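You operate a simulated robot arm through the tools that you are given. There is no shell and no other tool.

You run a simulated robot arm. Do the job below in one go: nothing can be reset, and whatever is moved stays where it is left.

JOB
Put the weight on the low pile, reset and jog two blanks.
Fine: before you jog, push the back support up to the pile and turn the speed to slow. Set down upright: black weight.
Where things are to end (x, y in the base frame): black weight within 30 mm of [420, -710].

It is judged by the outcome, as a careful person would: the job done as asked, and still so three seconds after it is handed in. It fails if anything else is knocked over, pushed out of place, dropped, spilled or broken.

ROBOT AND FRAMES
A 6-joint arm with a two-finger gripper, fixed in place. Base frame: the origin is at the foot of the arm, x ahead of it, y to its left, z up; the work surface is at about z = 830. Readings come in mm, degrees, newtons and seconds.
Its first joint turns from -166.0 to 166.0 degrees. Payload 3.43 kg.
The TCP is the grasp point between the finger pads, 20 mm short of the fingertips. In the tool frame z runs along the fingers and y along their closing line. The gripper opens to 190 mm. The gripper's body begins 248 mm behind the TCP.
Orientation is that of the tool frame in the base frame, as a unit quaternion [w, x, y, z]. With the fingers straight down and closing along the base's y, the tool's x points along the base's -x, its y along +y and its z along -z.

CONTROLS
- The arm moves only by the tool send_rows. Its argument "deltas" is a list of rows, each a list of 3 entries, a list of its own where there are three numbers: the shift along the base's x, y, z in units of 400 mm (1.0 is 400 mm), then the turn, a rotation vector about the base's x, y, z in units of 60 degrees (1.0 is 60 degrees), then the finger opening in mm, from 0 to 190. In form: [[[x, y, z], [ax, ay, az], fingers], ...]. A call has 1 to 20 rows; each row is the pose to reach, as a shift and turn from the pose commanded when the call began. A call with a number of a shift or a turn outside -1 to 1 is refused whole. Rows are played at 5 a second. More than 50 mm and 8.6 degrees between two rows, or a gripper value outside its range, and nothing of the call is played. Where a pose cannot be reached the arm comes as near as it can. A force on the tool above 40 N (or 10 N above the force at the start of the call, whichever is more), or a blocked arm, ends the call early, and 0.2 s more pass. Each finger travels about 153 mm/s and halts on what it meets, pressing with about 42 N; the grip force reading is that of the motor and also rises with nothing between the fingers. The clock runs only during rows and for 0.2 s after the last one: add rows that repeat a pose to give the fingers time. The reply holds the time, the measured pose of the TCP, the force on the tool along the base axes, the opening and the grip force, in the units named above and with some noise, with the torque about the TCP (base axes, N m) and any sound that the robot's microphone picked up.
- Cameras (640 x 400 px; columns grow to the right, rows downward): "scene" is fixed at [52.4, -652.4, 1533.9]; the picture's right is [0.27, -0.96, 0.00], its down [-0.80, -0.22, -0.56] and it looks along [0.54, 0.15, -0.83] (base axes); focal length 214 px, centre (320, 200). "wrist" rides on the gripper at [70, -8, -288] in the tool frame; the picture's right is [0.12, 0.99, 0.00], its down [-0.96, 0.12, -0.25] and it looks along [-0.25, 0.03, 0.97] (tool axes); focal length 261 px, centre (320, 200). There is no depth. A picture from a camera that has moved, and an enlarged one, comes with that camera's place and axes in the base frame and with its lens.
- grab_frame(camera): a new picture of that camera. The clock stands still meanwhile.
- slide_trunk(by): slides the trunk up (or, below 0, down) by that many mm; the arm rides with it, the base frame stays. It gives what a move gives, with no picture.
- close_up(camera, box): a new picture of the part [left, top, right, bottom] of that camera's present view, enlarged. The clock stands still meanwhile.
- job_done(): hands the job in; it is judged then, once.

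Places have to be worked out from the pictures, the camera data and where the tool is seen. Open the gripper and draw the arm clear of the work before you hand the job in, unless the task says otherwise.

The tools are called after ">>>" as a command line: name --argument value ..., lists and objects as JSON in quotes. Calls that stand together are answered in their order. send_rows: Moves the arm, as the interface text tells. Its arguments: {"type":"object","properties":{"deltas":{"type":"array","items":{"type":"array"}}},"required":["deltas"]} The other tools are called the same way: slide_trunk (by) slides the trunk up or down; grab_frame (camera) takes a picture; close_up (camera, box) takes an enlarged picture of a part of a camera's view; job_done () hands the job in.

At the start:

```text
clock: 0.0
ee_pos: [496.0, -357.8, 1350.8]
tcp_rot: [0.0, 0.0, 1.0, 0.001]
force: [-0.5, 0.3, 1.0]
ft_torque: [-0.01, 0.01, 0.0]
opening: 190.1
grasp_force: 0.0
trunk travel left (down, up): [-275.0, 165.0]
```

scene: 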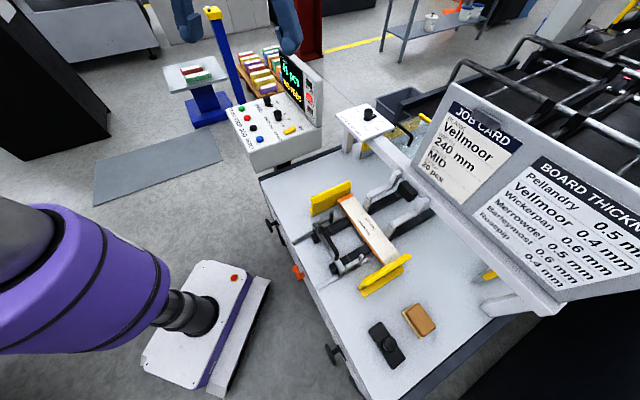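
wrist: 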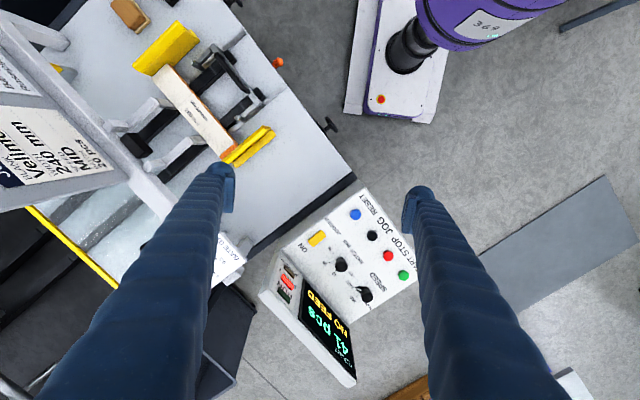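

I start by looking closely at the panel, the feeder and the job card before moving anything.

>>> close_up --camera "scene" --box '[220, 40, 340, 180]'

>>> close_up --camera "scene" --box '[280, 160, 460, 310]'

>>> close_up --camera "scene" --box '[410, 80, 640, 310]'

>>> close_up --camera "wrist" --box '[240, 180, 440, 390]'

>>> close_up --camera "wrist" --box '[90, 0, 340, 200]'

>>> close_up --camera "scene" --box '[340, 290, 460, 400]'

```text
2.86 times, centred on (280, 110) of scene
camera zoom: at [52.4, -652.4, 1533.9], right [0.27, -0.96, 0.0], down [-0.8, -0.22, -0.56], along [0.54, 0.15, -0.83], focal length 613 px, centre (434, 457)
```

zoom: 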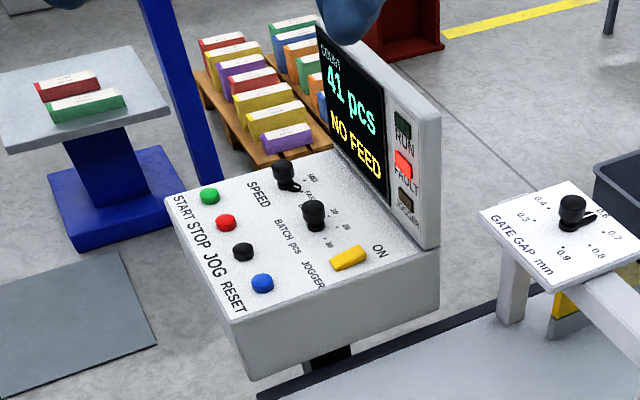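

```text
2.67 times, centred on (370, 235) of scene
camera zoom: at [52.4, -652.4, 1533.9], right [0.27, -0.96, 0.0], down [-0.8, -0.22, -0.56], along [0.54, 0.15, -0.83], focal length 572 px, centre (187, 107)
```

zoom: 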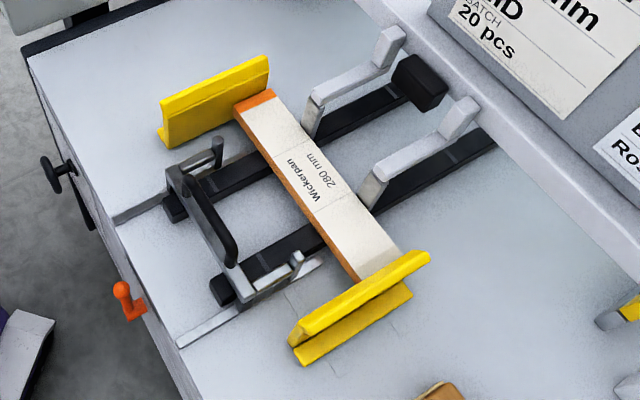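

```text
1.74 times, centred on (525, 195) of scene
camera zoom: at [52.4, -652.4, 1533.9], right [0.27, -0.96, 0.0], down [-0.8, -0.22, -0.56], along [0.54, 0.15, -0.83], focal length 373 px, centre (-36, 209)
```

zoom: 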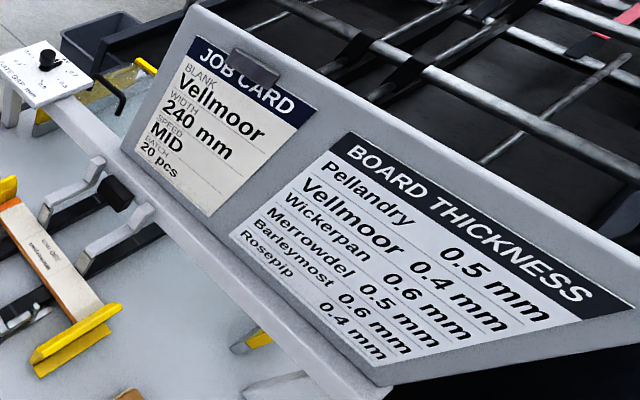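

```text
1.90 times, centred on (340, 285) of wrist
camera zoom: at [427.2, -366.4, 1638.8], right [-0.12, 0.99, 0.0], down [0.96, 0.12, 0.25], along [0.25, 0.03, -0.97], focal length 496 px, centre (282, 38)
```

zoom: 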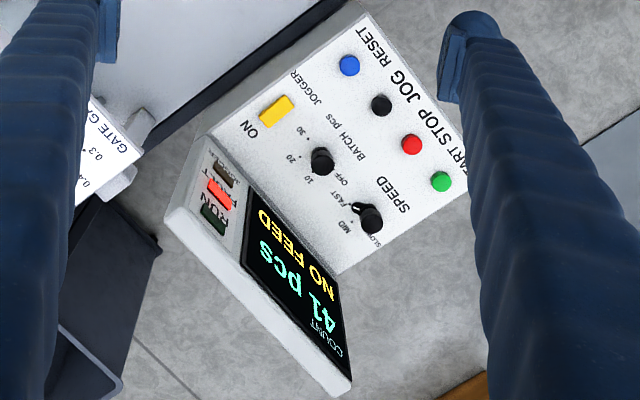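

```text
2.00 times, centred on (215, 100) of wrist
camera zoom: at [427.2, -366.4, 1638.8], right [-0.12, 0.99, 0.0], down [0.96, 0.12, 0.25], along [0.25, 0.03, -0.97], focal length 521 px, centre (530, 400)
```

zoom: 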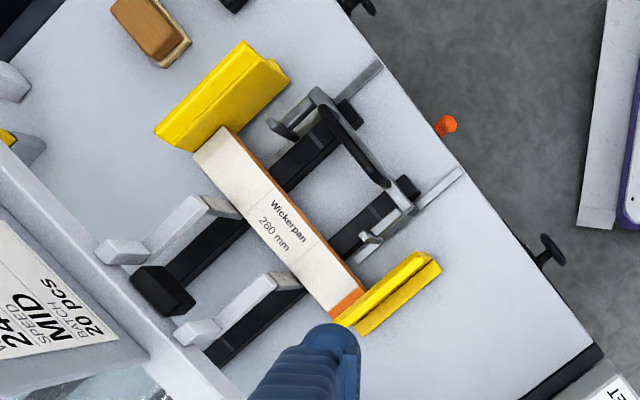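

```text
3.64 times, centred on (400, 345) of scene
camera zoom: at [52.4, -652.4, 1533.9], right [0.27, -0.96, 0.0], down [-0.8, -0.22, -0.56], along [0.54, 0.15, -0.83], focal length 780 px, centre (29, -327)
```

zoom: 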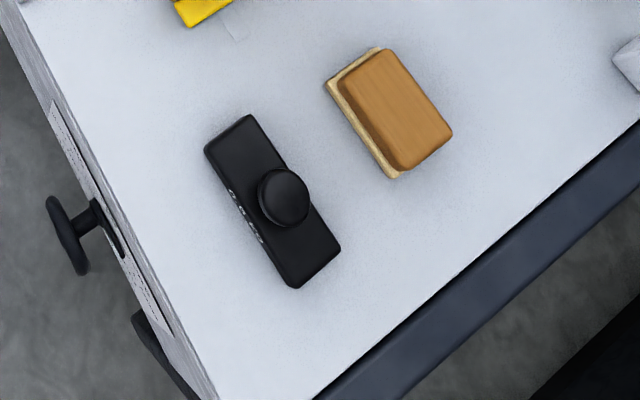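

The weight lies near [100, -823], the pile near [430, -710], and RESET and JOG are at about z 980 around [624, -250] and [678, -198]. I move over the panel for a closer view of the speed knob and buttons.

>>> send_rows --deltas '[[[0.05, 0.05, -0.06], [0, 0, 0], 190], [[0.1, 0.1, -0.12], [0, 0, 0], 190], [[0.15, 0.15, -0.18], [0, 0, 0], 190], [[0.2, 0.2, -0.24], [0, 0, 0], 190], [[0.25, 0.25, -0.3], [0, 0, 0], 190], [[0.3, 0.3, -0.3], [0, 0, 0], 190]]'

```text
clock: 1.4
ee_pos: [616.8, -236.0, 1231.0]
tcp_rot: [-0.001, 0.001, 1.0, 0.0]
force: [-0.4, 0.7, -1.1]
ft_torque: [-0.01, 0.05, -0.04]
opening: 190.0
grasp_force: 0.0
trunk travel left (down, up): [-275.0, 165.0]
```

The arm is now at [617, -236, 1231]; I take wrist pictures of the panel from here.

>>> grab_frame --camera "wrist"

>>> close_up --camera "wrist" --box '[220, 120, 420, 320]'

>>> grab_frame --camera "scene"

```text
taken
camera wrist: at [547.3, -244.7, 1518.1], right [-0.12, 0.99, 0.0], down [0.96, 0.12, 0.25], along [0.24, 0.03, -0.97], focal length 261 px, centre (320, 200)
```

wrist: 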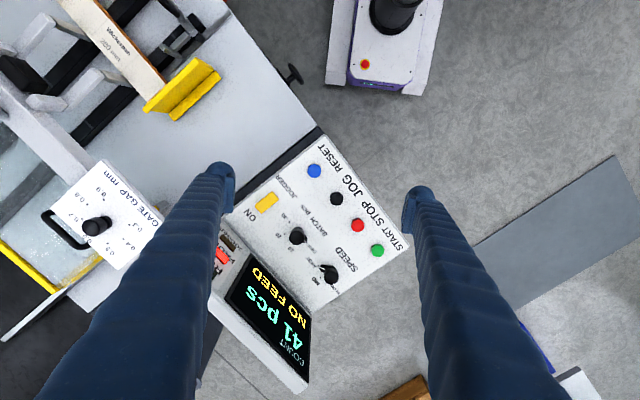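

```text
2.00 times, centred on (320, 220) of wrist
camera zoom: at [547.3, -244.7, 1518.1], right [-0.12, 0.99, 0.0], down [0.96, 0.12, 0.25], along [0.24, 0.03, -0.97], focal length 521 px, centre (320, 160)
```

zoom: 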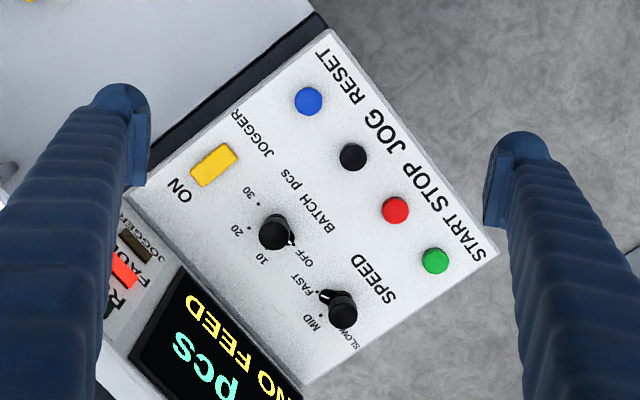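

```text
taken
```

scene: 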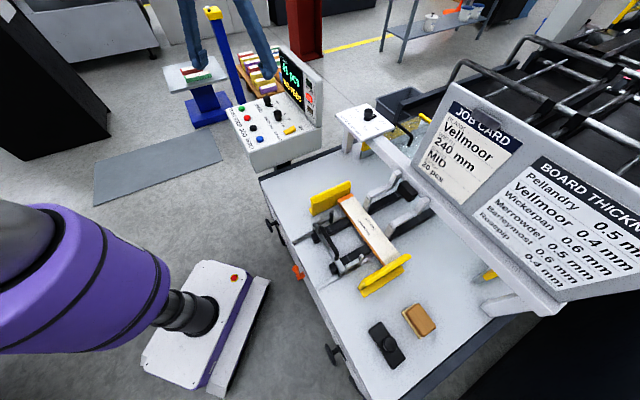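

The speed knob's top is near [856, -182, 996] with its pointer near FAST. I zoom in on the knob and buttons to read the angles.

>>> close_up --camera "wrist" --box '[300, 245, 360, 305]'

>>> close_up --camera "scene" --box '[230, 90, 310, 140]'

>>> close_up --camera "wrist" --box '[80, 0, 300, 150]'

>>> close_up --camera "scene" --box '[300, 200, 380, 290]'

>>> close_up --camera "scene" --box '[330, 90, 420, 150]'

```text
6.67 times, centred on (330, 275) of wrist
camera zoom: at [547.3, -244.7, 1518.1], right [-0.12, 0.99, 0.0], down [0.96, 0.12, 0.25], along [0.24, 0.03, -0.97], focal length 1738 px, centre (253, -300)
```

zoom: 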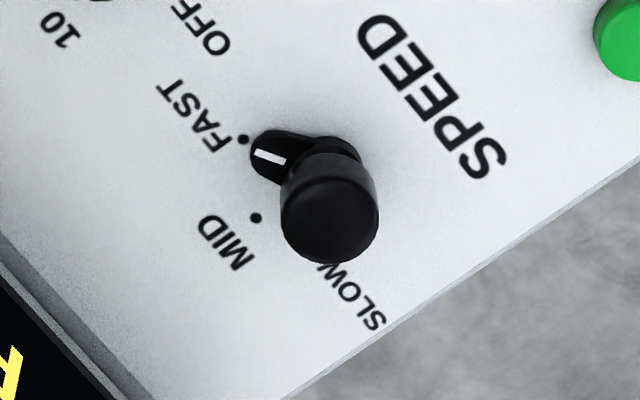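

```text
8.00 times, centred on (270, 115) of scene
camera zoom: at [52.4, -652.4, 1533.9], right [0.27, -0.96, 0.0], down [-0.8, -0.22, -0.56], along [0.54, 0.15, -0.83], focal length 1716 px, centre (720, 880)
```

zoom: 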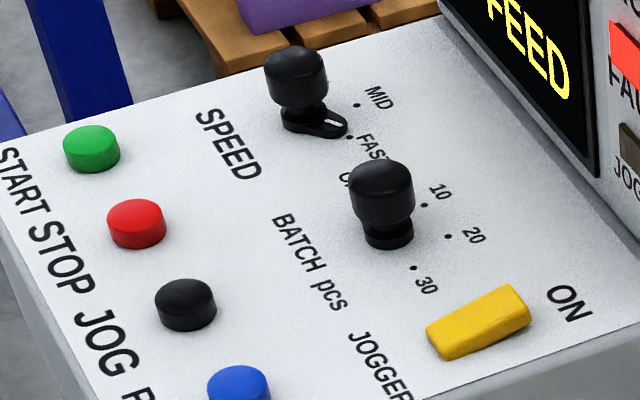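

```text
2.67 times, centred on (190, 75) of wrist
camera zoom: at [547.3, -244.7, 1518.1], right [-0.12, 0.99, 0.0], down [0.96, 0.12, 0.25], along [0.24, 0.03, -0.97], focal length 695 px, centre (667, 533)
```

zoom: 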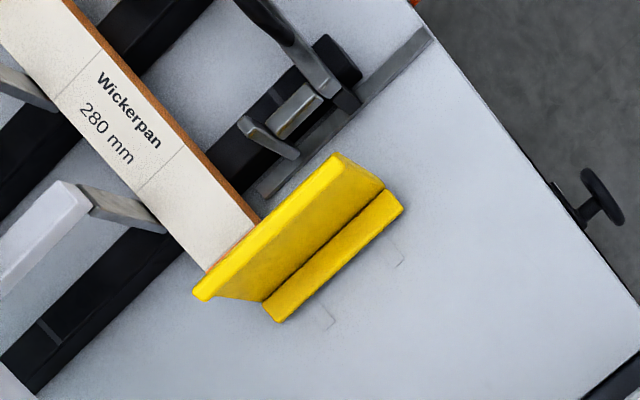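

```text
4.44 times, centred on (340, 245) of scene
camera zoom: at [52.4, -652.4, 1533.9], right [0.27, -0.96, 0.0], down [-0.8, -0.22, -0.56], along [0.54, 0.15, -0.83], focal length 953 px, centre (231, 0)
```

zoom: 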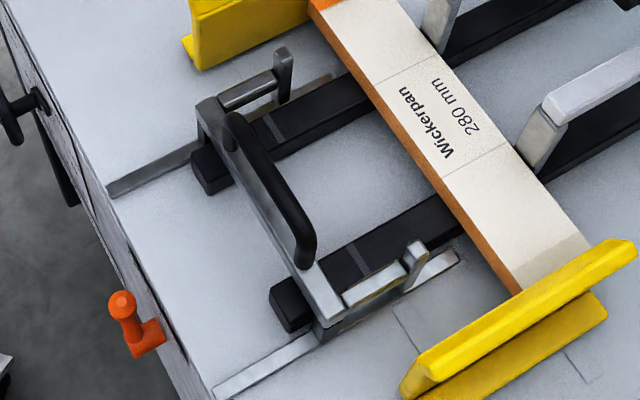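

```text
6.67 times, centred on (375, 120) of scene
camera zoom: at [52.4, -652.4, 1533.9], right [0.27, -0.96, 0.0], down [-0.8, -0.22, -0.56], along [0.54, 0.15, -0.83], focal length 1430 px, centre (-47, 733)
```

zoom: 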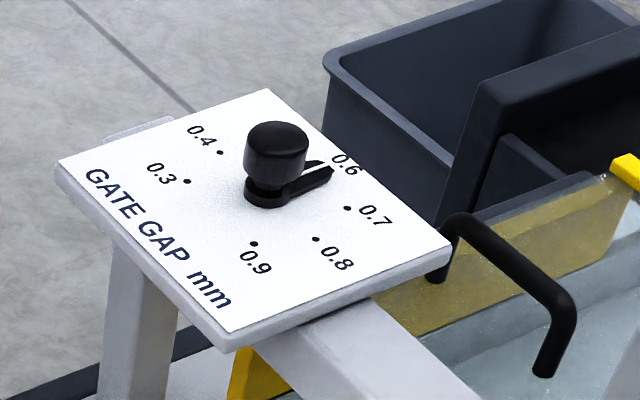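

The speed pointer is at FAST (about -107°), MID at about -46°, so SLOW should be at about +15°: a +120° turn seen from above. I move above the knob with the tool pre-turned by -60°.

>>> send_rows --deltas '[[[0.0728, 0.0163, -0.03], [0, 0, -0.125], 170], [[0.1456, 0.0325, -0.06], [0, 0, -0.25], 150], [[0.2184, 0.0488, -0.09], [0, 0, -0.375], 130], [[0.2913, 0.065, -0.12], [0, 0, -0.5], 110], [[0.3641, 0.0813, -0.15], [0, 0, -0.625], 100], [[0.4369, 0.0975, -0.19], [0, 0, -0.75], 100], [[0.5097, 0.1138, -0.25], [0, 0, -0.875], 100], [[0.5825, 0.13, -0.32], [0, 0, -1.0], 100], [[0.5825, 0.13, -0.32], [0, 0, -1.0], 100]]'

>>> grab_frame --camera "wrist"

>>> grab_frame --camera "scene"

```text
clock: 3.4
ee_pos: [850.2, -185.5, 1105.3]
tcp_rot: [0.0, 0.501, 0.866, 0.0]
force: [0.0, 0.0, 0.9]
ft_torque: [0.01, -0.06, 0.03]
opening: 99.8
grasp_force: 0.1
trunk travel left (down, up): [-275.0, 165.0]
```

```text
taken
camera wrist: at [807.4, -128.0, 1392.7], right [0.8, 0.6, 0.0], down [0.58, -0.78, 0.25], along [0.15, -0.2, -0.97], focal length 261 px, centre (320, 200)
```

wrist: 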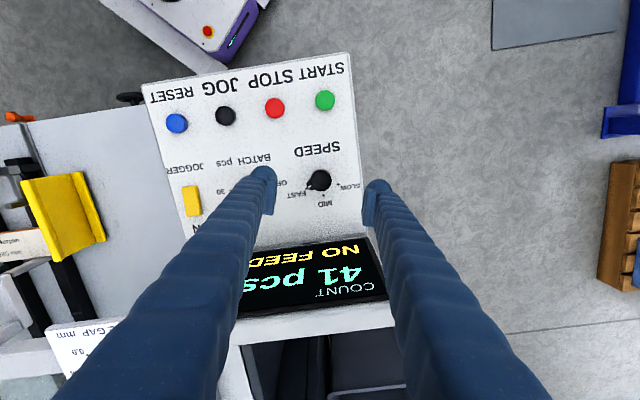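

```text
taken
```

scene: 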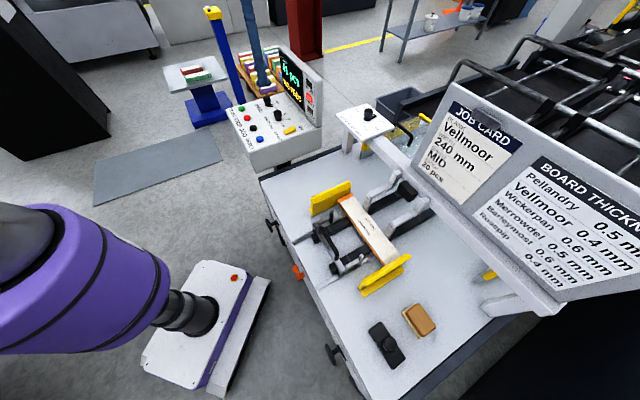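

I zoom on the knob from directly above to fix its centre and the mark angles.

>>> close_up --camera "wrist" --box '[280, 150, 380, 220]'

>>> close_up --camera "scene" --box '[240, 70, 300, 120]'

```text
5.71 times, centred on (330, 185) of wrist
camera zoom: at [807.4, -128.0, 1392.7], right [0.8, 0.6, 0.0], down [0.58, -0.78, 0.25], along [0.15, -0.2, -0.97], focal length 1489 px, centre (263, 286)
```

zoom: 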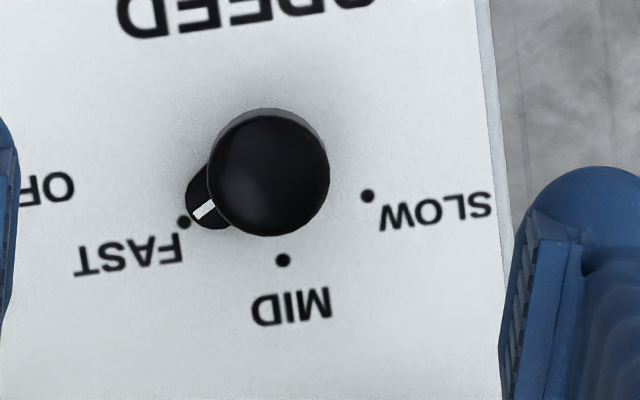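

```text
8.00 times, centred on (270, 95) of scene
camera zoom: at [52.4, -652.4, 1533.9], right [0.27, -0.96, 0.0], down [-0.8, -0.22, -0.56], along [0.54, 0.15, -0.83], focal length 1716 px, centre (720, 1040)
```

zoom: 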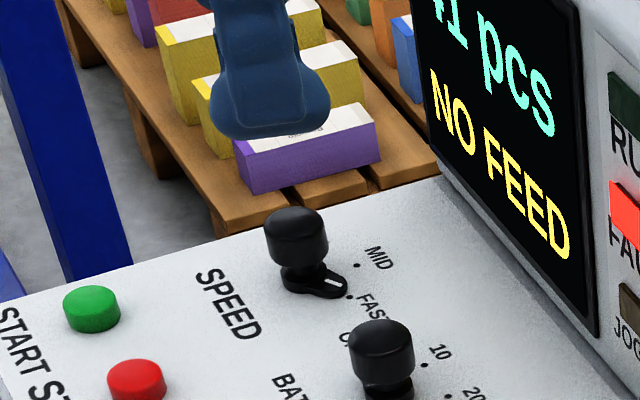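

The three dots give a knob axis at about [850, -183] with SLOW exactly 120° from FAST. I descend with open fingers around the cap, stopping with the tips just below the cap's top.

>>> send_rows --deltas '[[[0.0013, 0.0075, 0], [0, 0, 0], 80], [[0.0013, 0.0075, -0.08], [0, 0, 0], 80], [[0.0013, 0.0075, -0.14], [0, 0, 0], 80], [[0.0013, 0.0075, -0.19], [0, 0, 0], 80], [[0.0013, 0.0075, -0.22], [0, 0, 0], 80], [[0.0013, 0.0075, -0.22], [0, 0, 0], 80]]'

>>> grab_frame --camera "wrist"

>>> close_up --camera "wrist" --box '[260, 150, 380, 250]'

>>> close_up --camera "scene" --box '[240, 70, 300, 120]'

```text
clock: 4.8
ee_pos: [851.5, -182.2, 1015.1]
tcp_rot: [0.0, 0.5, 0.866, 0.001]
force: [-0.3, 0.3, -0.3]
ft_torque: [-0.03, 0.02, 0.02]
opening: 79.8
grasp_force: 0.0
trunk travel left (down, up): [-275.0, 165.0]
```

```text
taken
camera wrist: at [809.2, -125.1, 1302.5], right [0.8, 0.6, 0.0], down [0.58, -0.78, 0.25], along [0.15, -0.2, -0.97], focal length 261 px, centre (320, 200)
```

wrist: 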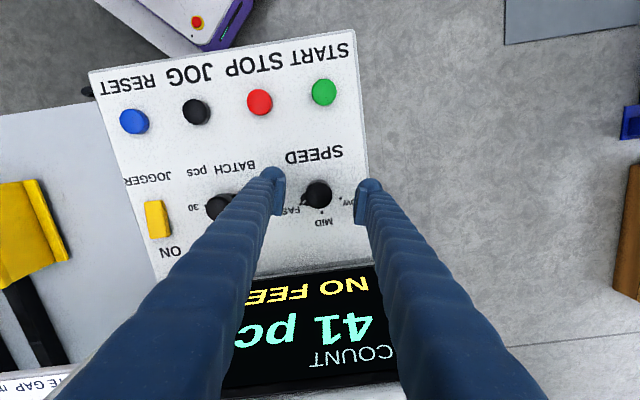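

```text
4.00 times, centred on (320, 200) of wrist
camera zoom: at [809.2, -125.1, 1302.5], right [0.8, 0.6, 0.0], down [0.58, -0.78, 0.25], along [0.15, -0.2, -0.97], focal length 1043 px, centre (320, 200)
```

zoom: 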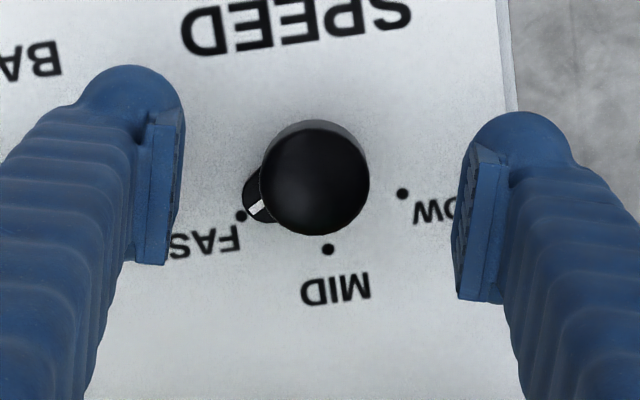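

```text
8.00 times, centred on (270, 95) of scene
camera zoom: at [52.4, -652.4, 1533.9], right [0.27, -0.96, 0.0], down [-0.8, -0.22, -0.56], along [0.54, 0.15, -0.83], focal length 1716 px, centre (720, 1040)
```

zoom: 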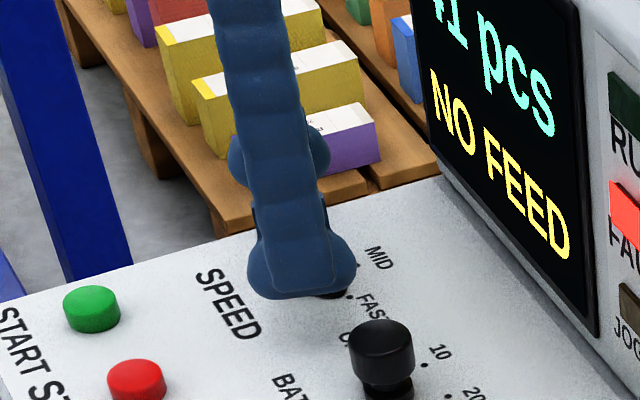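

The knob's cap is centred between the fingers within about 1 mm (knob [850.7, -182.6], TCP [851.5, -182.2]). I go 8 mm lower and close on the cap.

>>> send_rows --deltas '[[[-0.001, 0, -0.01], [0, 0, 0], 80], [[-0.001, 0, -0.02], [0, 0, 0], 80], [[-0.001, 0, -0.02], [0, 0, 0], 50], [[-0.001, 0, -0.02], [0, 0, 0], 30], [[-0.001, 0, -0.02], [0, 0, 0], 24], [[-0.001, 0, -0.02], [0, 0, 0], 24]]'

>>> close_up --camera "wrist" --box '[260, 150, 380, 250]'

>>> close_up --camera "scene" --box '[240, 70, 300, 120]'

```text
clock: 6.2
ee_pos: [850.0, -182.0, 1005.8]
tcp_rot: [-0.001, 0.5, 0.866, -0.001]
force: [-5.5, -3.9, 0.4]
ft_torque: [-0.04, 0.07, -0.03]
opening: 30.8
grasp_force: 45.3
trunk travel left (down, up): [-275.0, 165.0]
```

```text
4.00 times, centred on (320, 200) of wrist
camera zoom: at [808.0, -125.5, 1294.5], right [0.8, 0.6, 0.0], down [0.58, -0.78, 0.25], along [0.15, -0.2, -0.97], focal length 1043 px, centre (320, 200)
```

zoom: 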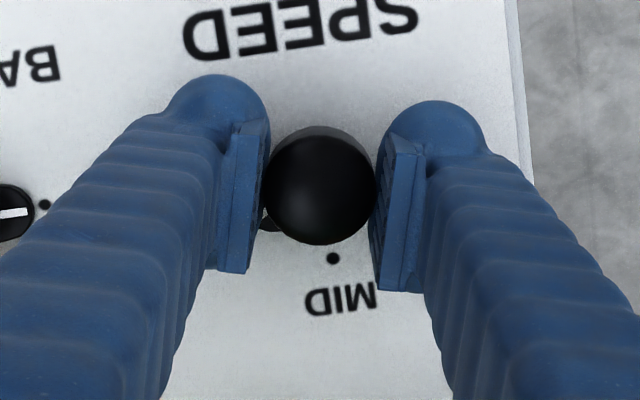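

```text
8.00 times, centred on (270, 95) of scene
camera zoom: at [52.4, -652.4, 1533.9], right [0.27, -0.96, 0.0], down [-0.8, -0.22, -0.56], along [0.54, 0.15, -0.83], focal length 1716 px, centre (720, 1040)
```

zoom: 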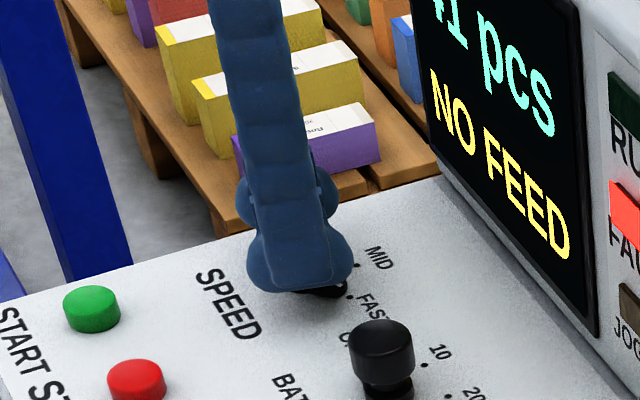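

The cap is held (30.8 mm, 45 N) with only a small side load. I turn +60° in steps.

>>> send_rows --deltas '[[[0, 0, 0], [0, 0, 0.12], 24], [[0, 0, 0], [0, 0, 0.24], 24], [[0, 0, 0], [0, 0, 0.36], 24], [[0, 0, 0], [0, 0, 0.48], 24], [[0, 0, 0], [0, 0, 0.6], 24], [[0, 0, 0], [0, 0, 0.72], 24], [[0, 0, 0], [0, 0, 0.84], 24], [[0, 0, 0], [0, 0, 0.96], 24], [[0, 0, 0], [0, 0, 1.0], 24], [[0, 0, 0], [0, 0, 1.0], 24]]'

>>> close_up --camera "wrist" --box '[260, 150, 380, 250]'

>>> close_up --camera "scene" --box '[240, 70, 300, 120]'

```text
clock: 8.4
ee_pos: [850.3, -181.8, 1006.7]
tcp_rot: [-0.001, 0.001, 1.0, 0.0]
force: [-21.4, 4.4, -8.3]
ft_torque: [0.05, 0.23, -0.01]
opening: 31.0
grasp_force: 44.9
trunk travel left (down, up): [-275.0, 165.0]
```

```text
4.00 times, centred on (320, 200) of wrist
camera zoom: at [779.8, -191.5, 1294.6], right [-0.12, 0.99, 0.0], down [0.96, 0.12, 0.25], along [0.24, 0.03, -0.97], focal length 1043 px, centre (320, 200)
```

zoom: 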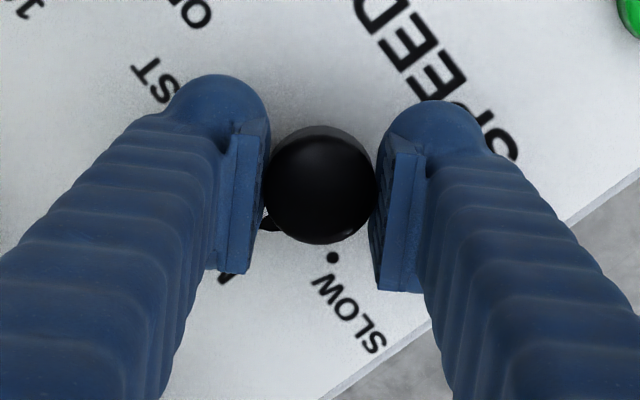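

```text
8.00 times, centred on (270, 95) of scene
camera zoom: at [52.4, -652.4, 1533.9], right [0.27, -0.96, 0.0], down [-0.8, -0.22, -0.56], along [0.54, 0.15, -0.83], focal length 1716 px, centre (720, 1040)
```

zoom: 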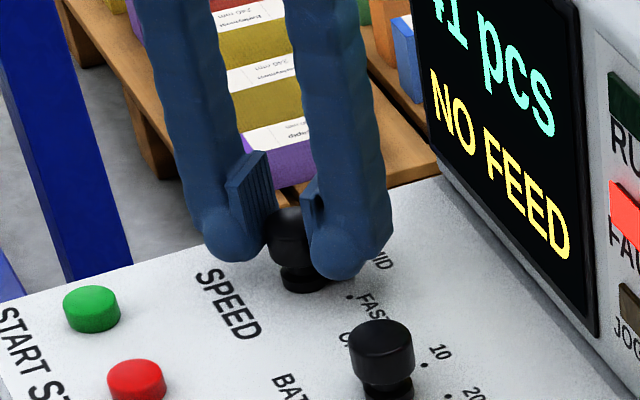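

The knob followed the tool to about MID, with a 21 N side load in x from slight off-centring. I ease 1 mm back in -x and turn the remaining +60°.

>>> send_rows --deltas '[[[-0.0025, 0, 0], [0, 0, 0], 24], [[-0.0025, 0, 0], [0, 0, 0.12], 24], [[-0.0025, 0, 0], [0, 0, 0.24], 24], [[-0.0025, 0, 0], [0, 0, 0.36], 24], [[-0.0025, 0, 0], [0, 0, 0.48], 24], [[-0.0025, 0, 0], [0, 0, 0.6], 24], [[-0.0025, 0, 0], [0, 0, 0.72], 24], [[-0.0025, 0, 0], [0, 0, 0.84], 24], [[-0.0025, 0, 0], [0, 0, 0.96], 24], [[-0.0025, 0, 0], [0, 0, 1.0], 24], [[-0.0025, 0, 0], [0, 0, 1.0], 24]]'

>>> close_up --camera "wrist" --box '[260, 150, 380, 250]'

```text
clock: 10.8
ee_pos: [849.6, -183.6, 1006.5]
tcp_rot: [0.0, -0.501, 0.866, 0.001]
force: [-1.7, -2.1, -3.8]
ft_torque: [0.02, -0.02, -0.31]
opening: 30.8
grasp_force: 44.9
trunk travel left (down, up): [-275.0, 165.0]
```

```text
4.00 times, centred on (320, 200) of wrist
camera zoom: at [822.2, -248.5, 1294.7], right [-0.92, 0.39, 0.0], down [0.38, 0.89, 0.25], along [0.1, 0.23, -0.97], focal length 1043 px, centre (320, 200)
```

zoom: 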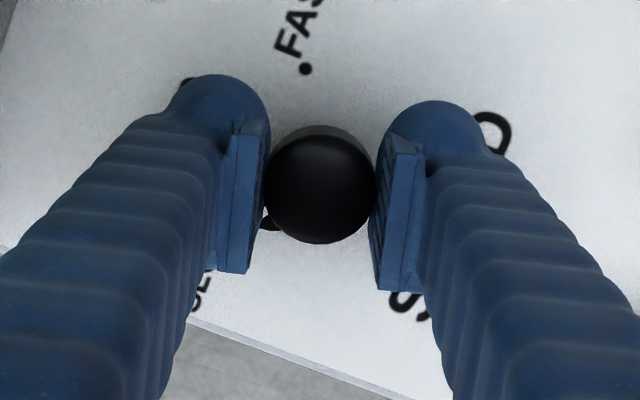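

The turn is complete with little side load left. I open the fingers, lift clear and check the pointer.

>>> send_rows --deltas '[[[0, 0, 0], [0, 0, 0], 50], [[0, 0, 0], [0, 0, 0], 80], [[0, 0, 0], [0, 0, 0], 80], [[0, 0, 0.05], [0, 0, 0], 80], [[0, 0, 0.15], [0, 0, 0], 80], [[0, 0, 0.25], [0, 0, 0], 100]]'

>>> grab_frame --camera "wrist"

>>> close_up --camera "wrist" --box '[260, 140, 380, 240]'

>>> close_up --camera "scene" --box '[240, 70, 300, 120]'

```text
clock: 12.2
ee_pos: [849.3, -183.2, 1104.8]
tcp_rot: [-0.001, -0.5, 0.866, 0.0]
force: [-0.2, -0.1, -0.4]
ft_torque: [0.01, -0.03, 0.01]
opening: 99.8
grasp_force: 0.0
trunk travel left (down, up): [-275.0, 165.0]
```

```text
taken
camera wrist: at [821.8, -248.6, 1392.5], right [-0.92, 0.39, 0.0], down [0.38, 0.89, 0.25], along [0.1, 0.23, -0.97], focal length 261 px, centre (320, 200)
```

wrist: 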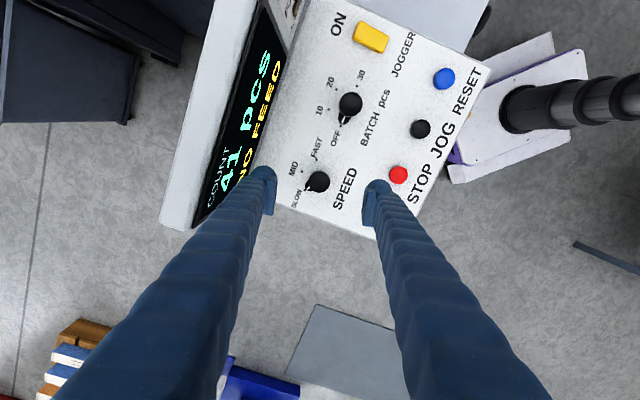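

```text
4.00 times, centred on (320, 190) of wrist
camera zoom: at [821.8, -248.6, 1392.5], right [-0.92, 0.39, 0.0], down [0.38, 0.89, 0.25], along [0.1, 0.23, -0.97], focal length 1043 px, centre (320, 240)
```

zoom: 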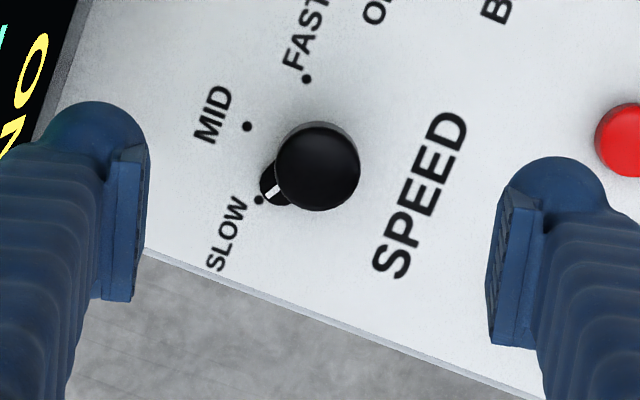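

```text
8.00 times, centred on (270, 95) of scene
camera zoom: at [52.4, -652.4, 1533.9], right [0.27, -0.96, 0.0], down [-0.8, -0.22, -0.56], along [0.54, 0.15, -0.83], focal length 1716 px, centre (720, 1040)
```

zoom: 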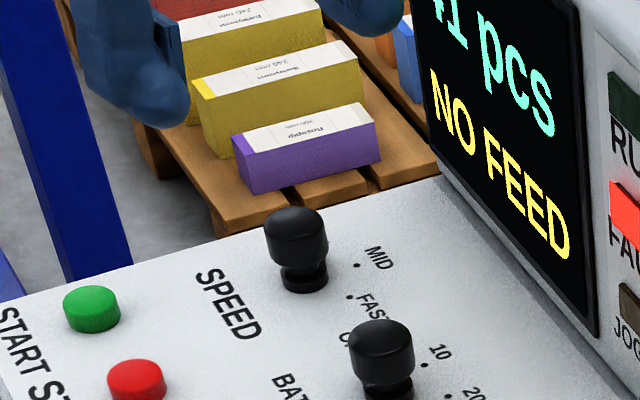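

SPEED now points at SLOW. I lift away and go toward the feeder, turning the tool so its closing line will run along the pile (45°).

>>> send_rows --deltas '[[[0, 0, 0.1], [0, 0, -0.125], 100], [[-0.05, -0.04, 0.2], [0, 0, -0.25], 100], [[-0.1, -0.08, 0.3], [0, 0, -0.375], 100], [[-0.15, -0.12, 0.375], [0, 0, -0.5], 100], [[-0.2, -0.16, 0.375], [0, 0, -0.625], 100], [[-0.26, -0.21, 0.375], [0, 0, -0.75], 100], [[-0.32, -0.26, 0.375], [0, 0, -0.875], 100], [[-0.375, -0.3, 0.375], [0, 0, -1.0], 100]]'

>>> send_rows --deltas '[[[-0.077, -0.077, 0], [0, 0, -0.07], 100], [[-0.154, -0.154, 0], [0, 0, -0.14], 100], [[-0.23, -0.23, 0], [0, 0, -0.21], 100], [[-0.307, -0.307, 0], [0, 0, -0.28], 100], [[-0.384, -0.384, 0], [0, 0, -0.35], 100], [[-0.461, -0.461, 0], [0, 0, -0.42], 100], [[-0.538, -0.538, 0], [0, 0, -0.49], 120], [[-0.615, -0.615, 0], [0, 0, -0.56], 140], [[-0.691, -0.691, 0], [0, 0, -0.63], 160], [[-0.768, -0.768, 0], [0, 0, -0.7], 180], [[-0.845, -0.843, 0], [0, 0, -0.75], 190], [[-0.845, -0.843, 0], [0, 0, -0.75], 190]]'

>>> grab_frame --camera "wrist"

>>> grab_frame --camera "scene"

```text
clock: 14.0
ee_pos: [698.6, -302.1, 1256.1]
tcp_rot: [0.0, 0.001, 1.0, -0.001]
force: [-0.3, 0.1, 0.6]
ft_torque: [0.05, -0.04, -0.02]
opening: 99.6
grasp_force: 0.2
trunk travel left (down, up): [-275.0, 165.0]
```

```text
clock: 16.6
ee_pos: [361.2, -641.8, 1257.6]
tcp_rot: [0.0, 0.383, 0.924, 0.0]
force: [0.8, -0.1, 0.8]
ft_torque: [0.07, 0.03, -0.02]
opening: 190.0
grasp_force: 0.0
trunk travel left (down, up): [-275.0, 165.0]
```

```text
taken
camera wrist: at [305.0, -598.1, 1545.2], right [0.62, 0.79, 0.0], down [0.76, -0.6, 0.25], along [0.19, -0.15, -0.97], focal length 261 px, centre (320, 200)
```

wrist: 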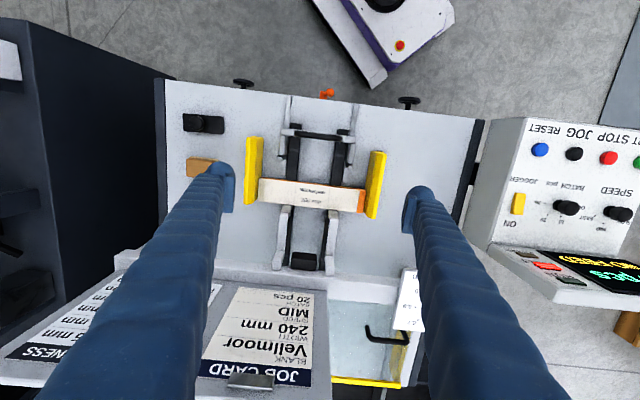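

```text
taken
```

scene: 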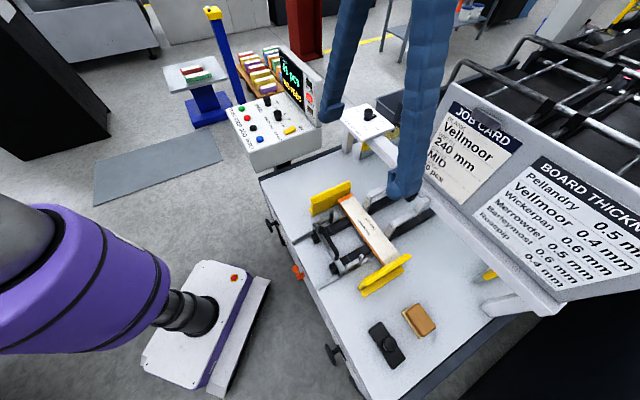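

The view from above shows the pile between yellow side guides and the back support on its two rails. I zoom in on the support, the pile, the orange lever and the weight.

>>> close_up --camera "wrist" --box '[230, 80, 400, 190]'

>>> close_up --camera "wrist" --box '[240, 130, 400, 280]'

>>> close_up --camera "wrist" --box '[160, 90, 250, 200]'

>>> close_up --camera "scene" --box '[285, 255, 315, 285]'

>>> close_up --camera "scene" --box '[360, 310, 415, 375]'

```text
3.64 times, centred on (315, 135) of wrist
camera zoom: at [305.0, -598.1, 1545.2], right [0.62, 0.79, 0.0], down [0.76, -0.6, 0.25], along [0.19, -0.15, -0.97], focal length 948 px, centre (338, 436)
```

zoom: 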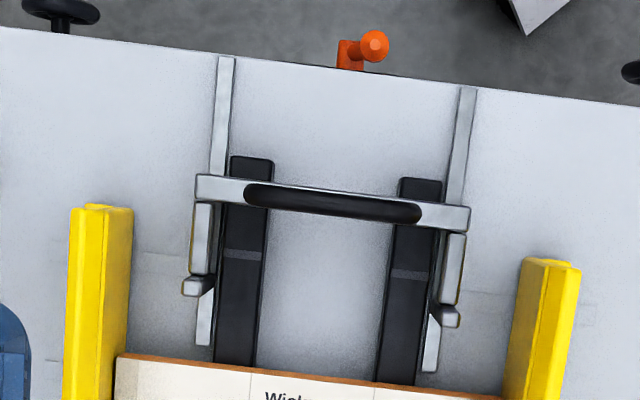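

```text
2.67 times, centred on (320, 205) of wrist
camera zoom: at [305.0, -598.1, 1545.2], right [0.62, 0.79, 0.0], down [0.76, -0.6, 0.25], along [0.19, -0.15, -0.97], focal length 695 px, centre (320, 187)
```

zoom: 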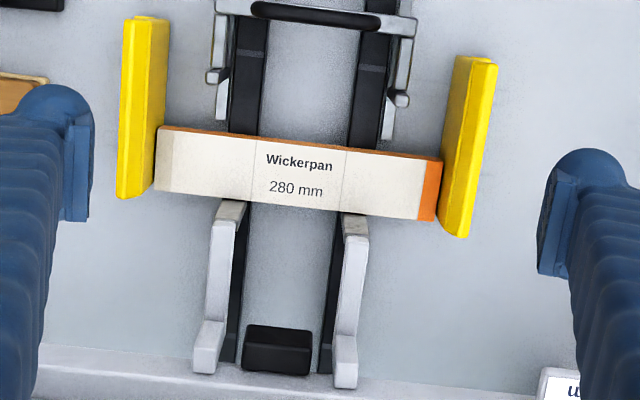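

```text
3.64 times, centred on (205, 145) of wrist
camera zoom: at [305.0, -598.1, 1545.2], right [0.62, 0.79, 0.0], down [0.76, -0.6, 0.25], along [0.19, -0.15, -0.97], focal length 948 px, centre (738, 400)
```

zoom: 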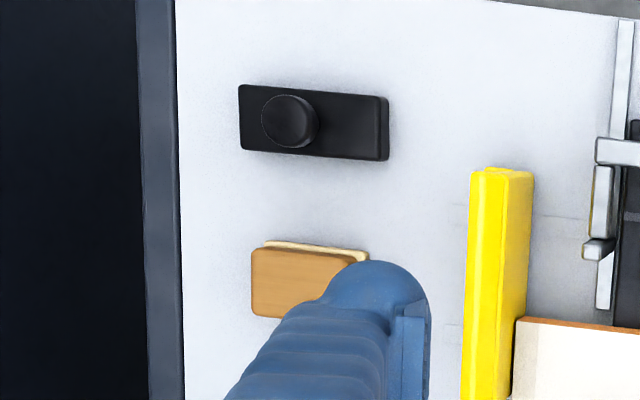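

```text
13.33 times, centred on (300, 270) of scene
camera zoom: at [52.4, -652.4, 1533.9], right [0.27, -0.96, 0.0], down [-0.8, -0.22, -0.56], along [0.54, 0.15, -0.83], focal length 2860 px, centre (587, -733)
```

zoom: 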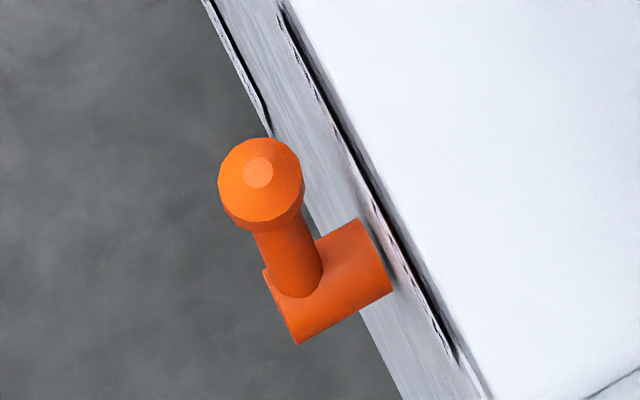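

```text
6.15 times, centred on (388, 342) of scene
camera zoom: at [52.4, -652.4, 1533.9], right [0.27, -0.96, 0.0], down [-0.8, -0.22, -0.56], along [0.54, 0.15, -0.83], focal length 1320 px, centre (-95, -677)
```

zoom: 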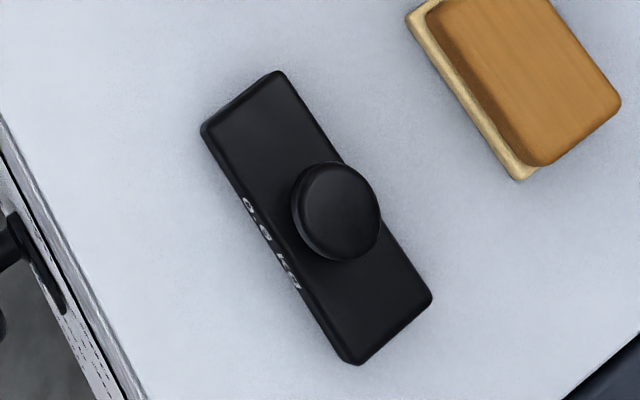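

The weight reads about 0.6–0.8 kg with a round knob, and the pile centre works out at about [419, -714] at top z ≈ 860. I zoom into the gap between the support's paddles and the pile to measure the travel.

>>> close_up --camera "scene" --box '[325, 205, 365, 235]'

>>> close_up --camera "scene" --box '[345, 230, 395, 280]'

>>> close_up --camera "wrist" --box '[270, 120, 370, 200]'

```text
13.33 times, centred on (345, 220) of scene
camera zoom: at [52.4, -652.4, 1533.9], right [0.27, -0.96, 0.0], down [-0.8, -0.22, -0.56], along [0.54, 0.15, -0.83], focal length 2860 px, centre (-13, -67)
```

zoom: 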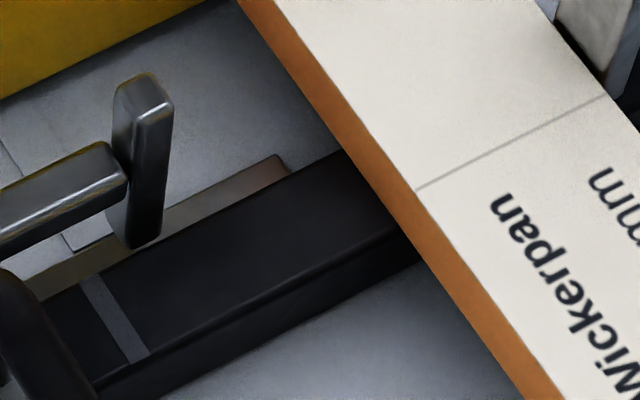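

```text
8.00 times, centred on (370, 255) of scene
camera zoom: at [52.4, -652.4, 1533.9], right [0.27, -0.96, 0.0], down [-0.8, -0.22, -0.56], along [0.54, 0.15, -0.83], focal length 1716 px, centre (-80, -240)
```

zoom: 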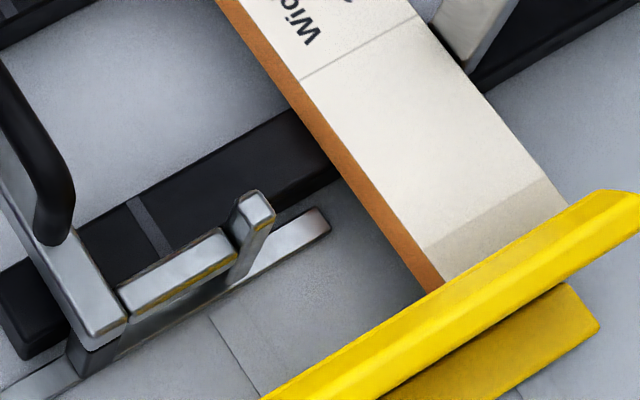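

```text
5.00 times, centred on (320, 160) of wrist
camera zoom: at [305.0, -598.1, 1545.2], right [0.62, 0.79, 0.0], down [0.76, -0.6, 0.25], along [0.19, -0.15, -0.97], focal length 1303 px, centre (320, 400)
```

zoom: 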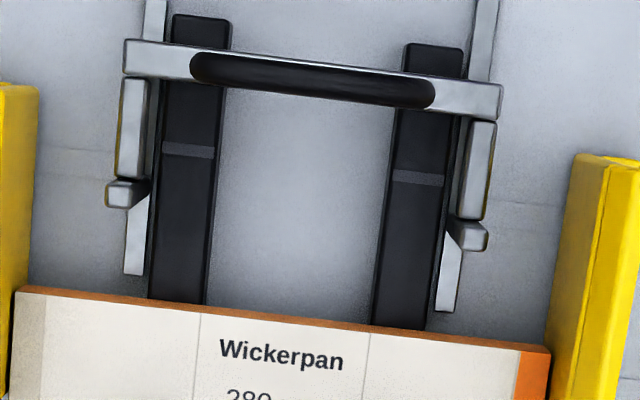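

The crossbar top is at z ≈ 895 with its back face at about 45–50 mm travel from the pile. I place the closed fingers about 25 mm behind the middle of the crossbar.

>>> send_rows --deltas '[[[-0.0755, 0.0615, 0], [0, 0, 0], 150], [[-0.151, 0.123, 0], [0, 0, 0], 100], [[-0.2265, 0.1845, 0], [0, 0, 0], 50], [[-0.2265, 0.1845, -0.115], [0, 0, 0], 0], [[-0.2265, 0.1845, -0.23], [0, 0, 0], 0], [[-0.2265, 0.1845, -0.345], [0, 0, 0], 0], [[-0.2265, 0.1845, -0.46], [0, 0, 0], 0], [[-0.2265, 0.1845, -0.575], [0, 0, 0], 0], [[-0.2265, 0.1845, -0.69], [0, 0, 0], 0], [[-0.2265, 0.1845, -0.78], [0, 0, 0], 0], [[-0.2265, 0.1845, -0.81], [0, 0, 0], 0], [[-0.2265, 0.1845, -0.81], [0, 0, 0], 0]]'

>>> grab_frame --camera "wrist"

>>> grab_frame --camera "scene"

>>> close_up --camera "scene" --box '[280, 190, 380, 290]'

```text
clock: 19.2
ee_pos: [268.8, -567.2, 932.7]
tcp_rot: [0.0, 0.383, 0.924, 0.0]
force: [0.1, -0.5, -0.6]
ft_torque: [-0.04, 0.01, 0.02]
opening: 0.0
grasp_force: 33.6
trunk travel left (down, up): [-275.0, 165.0]
```

```text
taken
camera wrist: at [214.1, -523.2, 1221.9], right [0.62, 0.79, 0.0], down [0.76, -0.6, 0.25], along [0.19, -0.15, -0.97], focal length 261 px, centre (320, 200)
```

wrist: 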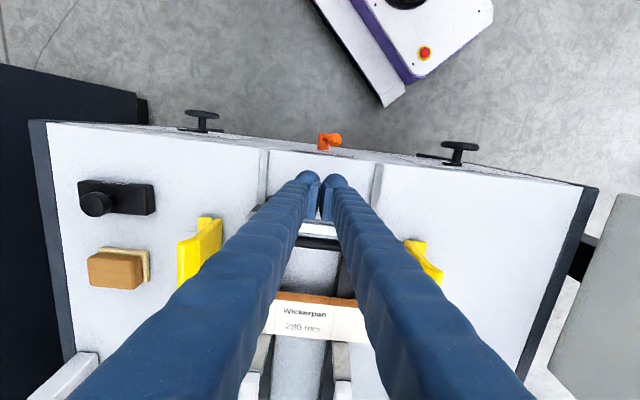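

```text
taken
```

scene: 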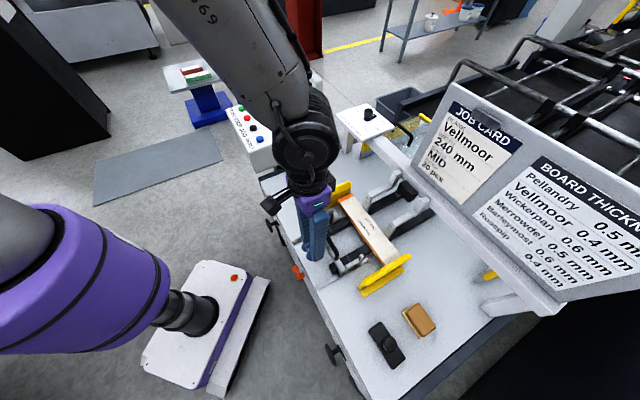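

```text
4.00 times, centred on (330, 240) of scene
camera zoom: at [52.4, -652.4, 1533.9], right [0.27, -0.96, 0.0], down [-0.8, -0.22, -0.56], along [0.54, 0.15, -0.83], focal length 858 px, centre (280, 40)
```

zoom: 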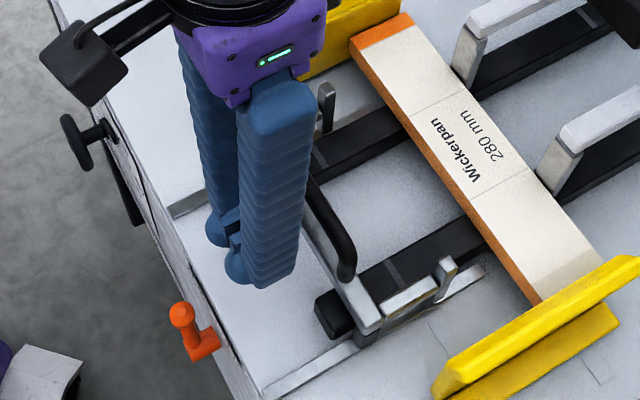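

The fingers stand just behind the handle and the scene view of the paddle and pile is clear. I lower to tip height ≈ 880 and advance 24 mm along the feed direction, slowly.

>>> send_rows --deltas '[[[0, 0, -0.045], [0, 0, 0], 0], [[0, 0, -0.0875], [0, 0, 0], 0], [[0.0106, -0.0106, -0.0875], [0, 0, 0], 0], [[0.0177, -0.0177, -0.0875], [0, 0, 0], 0], [[0.0247, -0.0247, -0.0875], [0, 0, 0], 0], [[0.03, -0.03, -0.0875], [0, 0, 0], 0], [[0.0354, -0.0354, -0.0875], [0, 0, 0], 0], [[0.039, -0.039, -0.0875], [0, 0, 0], 0], [[0.0424, -0.0424, -0.0875], [0, 0, 0], 0], [[0.0424, -0.0424, -0.0875], [0, 0, 0], 0]]'

>>> close_up --camera "scene" --box '[300, 200, 400, 290]'

```text
clock: 21.4
ee_pos: [287.3, -583.4, 899.2]
tcp_rot: [0.0, 0.383, 0.924, 0.001]
force: [-1.4, 1.3, 0.6]
ft_torque: [0.03, 0.01, 0.03]
opening: 5.9
grasp_force: 34.2
trunk travel left (down, up): [-275.0, 165.0]
```

```text
4.44 times, centred on (350, 245) of scene
camera zoom: at [52.4, -652.4, 1533.9], right [0.27, -0.96, 0.0], down [-0.8, -0.22, -0.56], along [0.54, 0.15, -0.83], focal length 953 px, centre (187, 0)
```

zoom: 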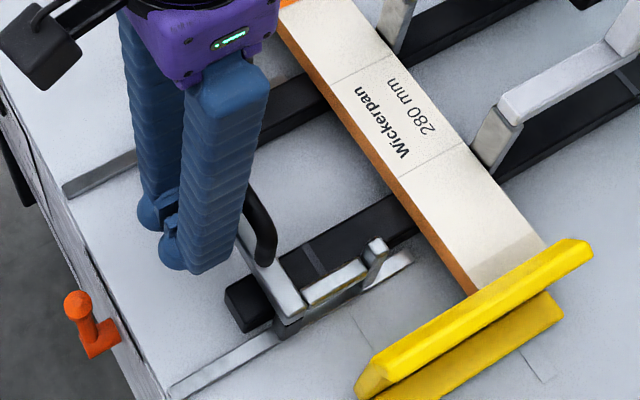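

The opening reads 5.9 mm although commanded closed, so something is spreading the fingers slightly. I look closely before going on.

>>> close_up --camera "wrist" --box '[250, 140, 390, 260]'

>>> close_up --camera "scene" --box '[320, 240, 375, 280]'

>>> grab_frame --camera "wrist"

```text
3.33 times, centred on (320, 200) of wrist
camera zoom: at [231.6, -539.4, 1186.4], right [0.62, 0.79, 0.0], down [0.76, -0.6, 0.25], along [0.19, -0.15, -0.97], focal length 869 px, centre (320, 200)
```

zoom: 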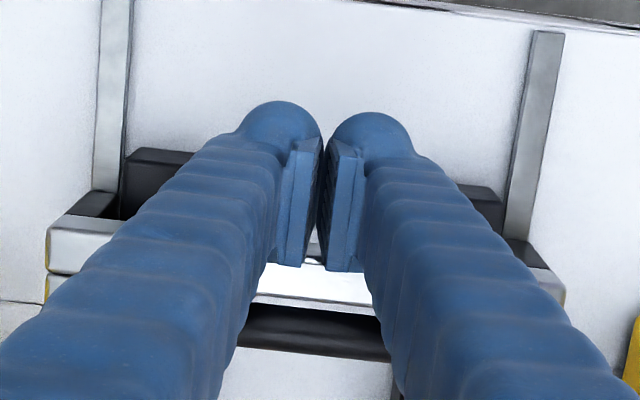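

```text
10.00 times, centred on (348, 260) of scene
camera zoom: at [52.4, -652.4, 1533.9], right [0.27, -0.96, 0.0], down [-0.8, -0.22, -0.56], along [0.54, 0.15, -0.83], focal length 2145 px, centre (45, -400)
```

zoom: 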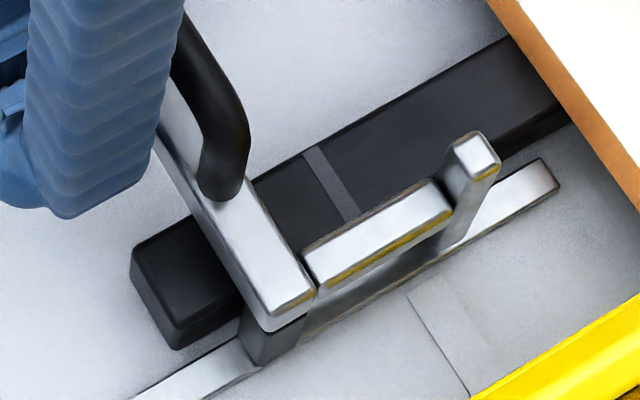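

```text
taken
camera wrist: at [231.6, -539.4, 1186.4], right [0.62, 0.79, 0.0], down [0.76, -0.6, 0.25], along [0.19, -0.15, -0.97], focal length 261 px, centre (320, 200)
```

wrist: 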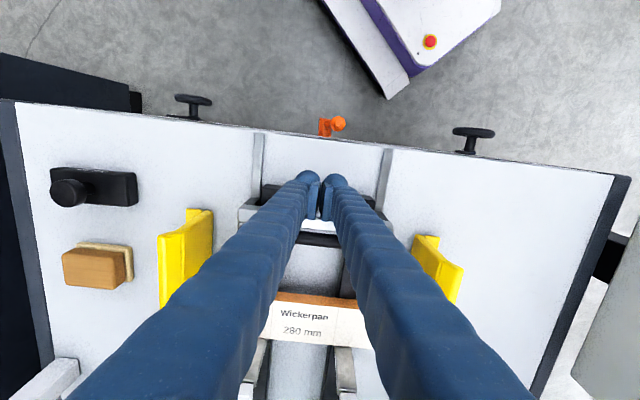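

I back off 8 mm to see whether the fingers close fully again, which tells me if the spread comes from contact with the crossbar.

>>> send_rows --deltas '[[[-0.0071, 0.0071, 0], [0, 0, 0], 0], [[-0.0141, 0.0141, 0], [0, 0, 0], 0], [[-0.0141, 0.0141, 0], [0, 0, 0], 0]]'

```text
clock: 22.2
ee_pos: [282.6, -577.4, 896.8]
tcp_rot: [0.0, 0.383, 0.924, 0.0]
force: [-0.2, -0.1, -0.8]
ft_torque: [0.01, -0.01, 0.02]
opening: 0.1
grasp_force: 34.2
trunk travel left (down, up): [-275.0, 165.0]
```

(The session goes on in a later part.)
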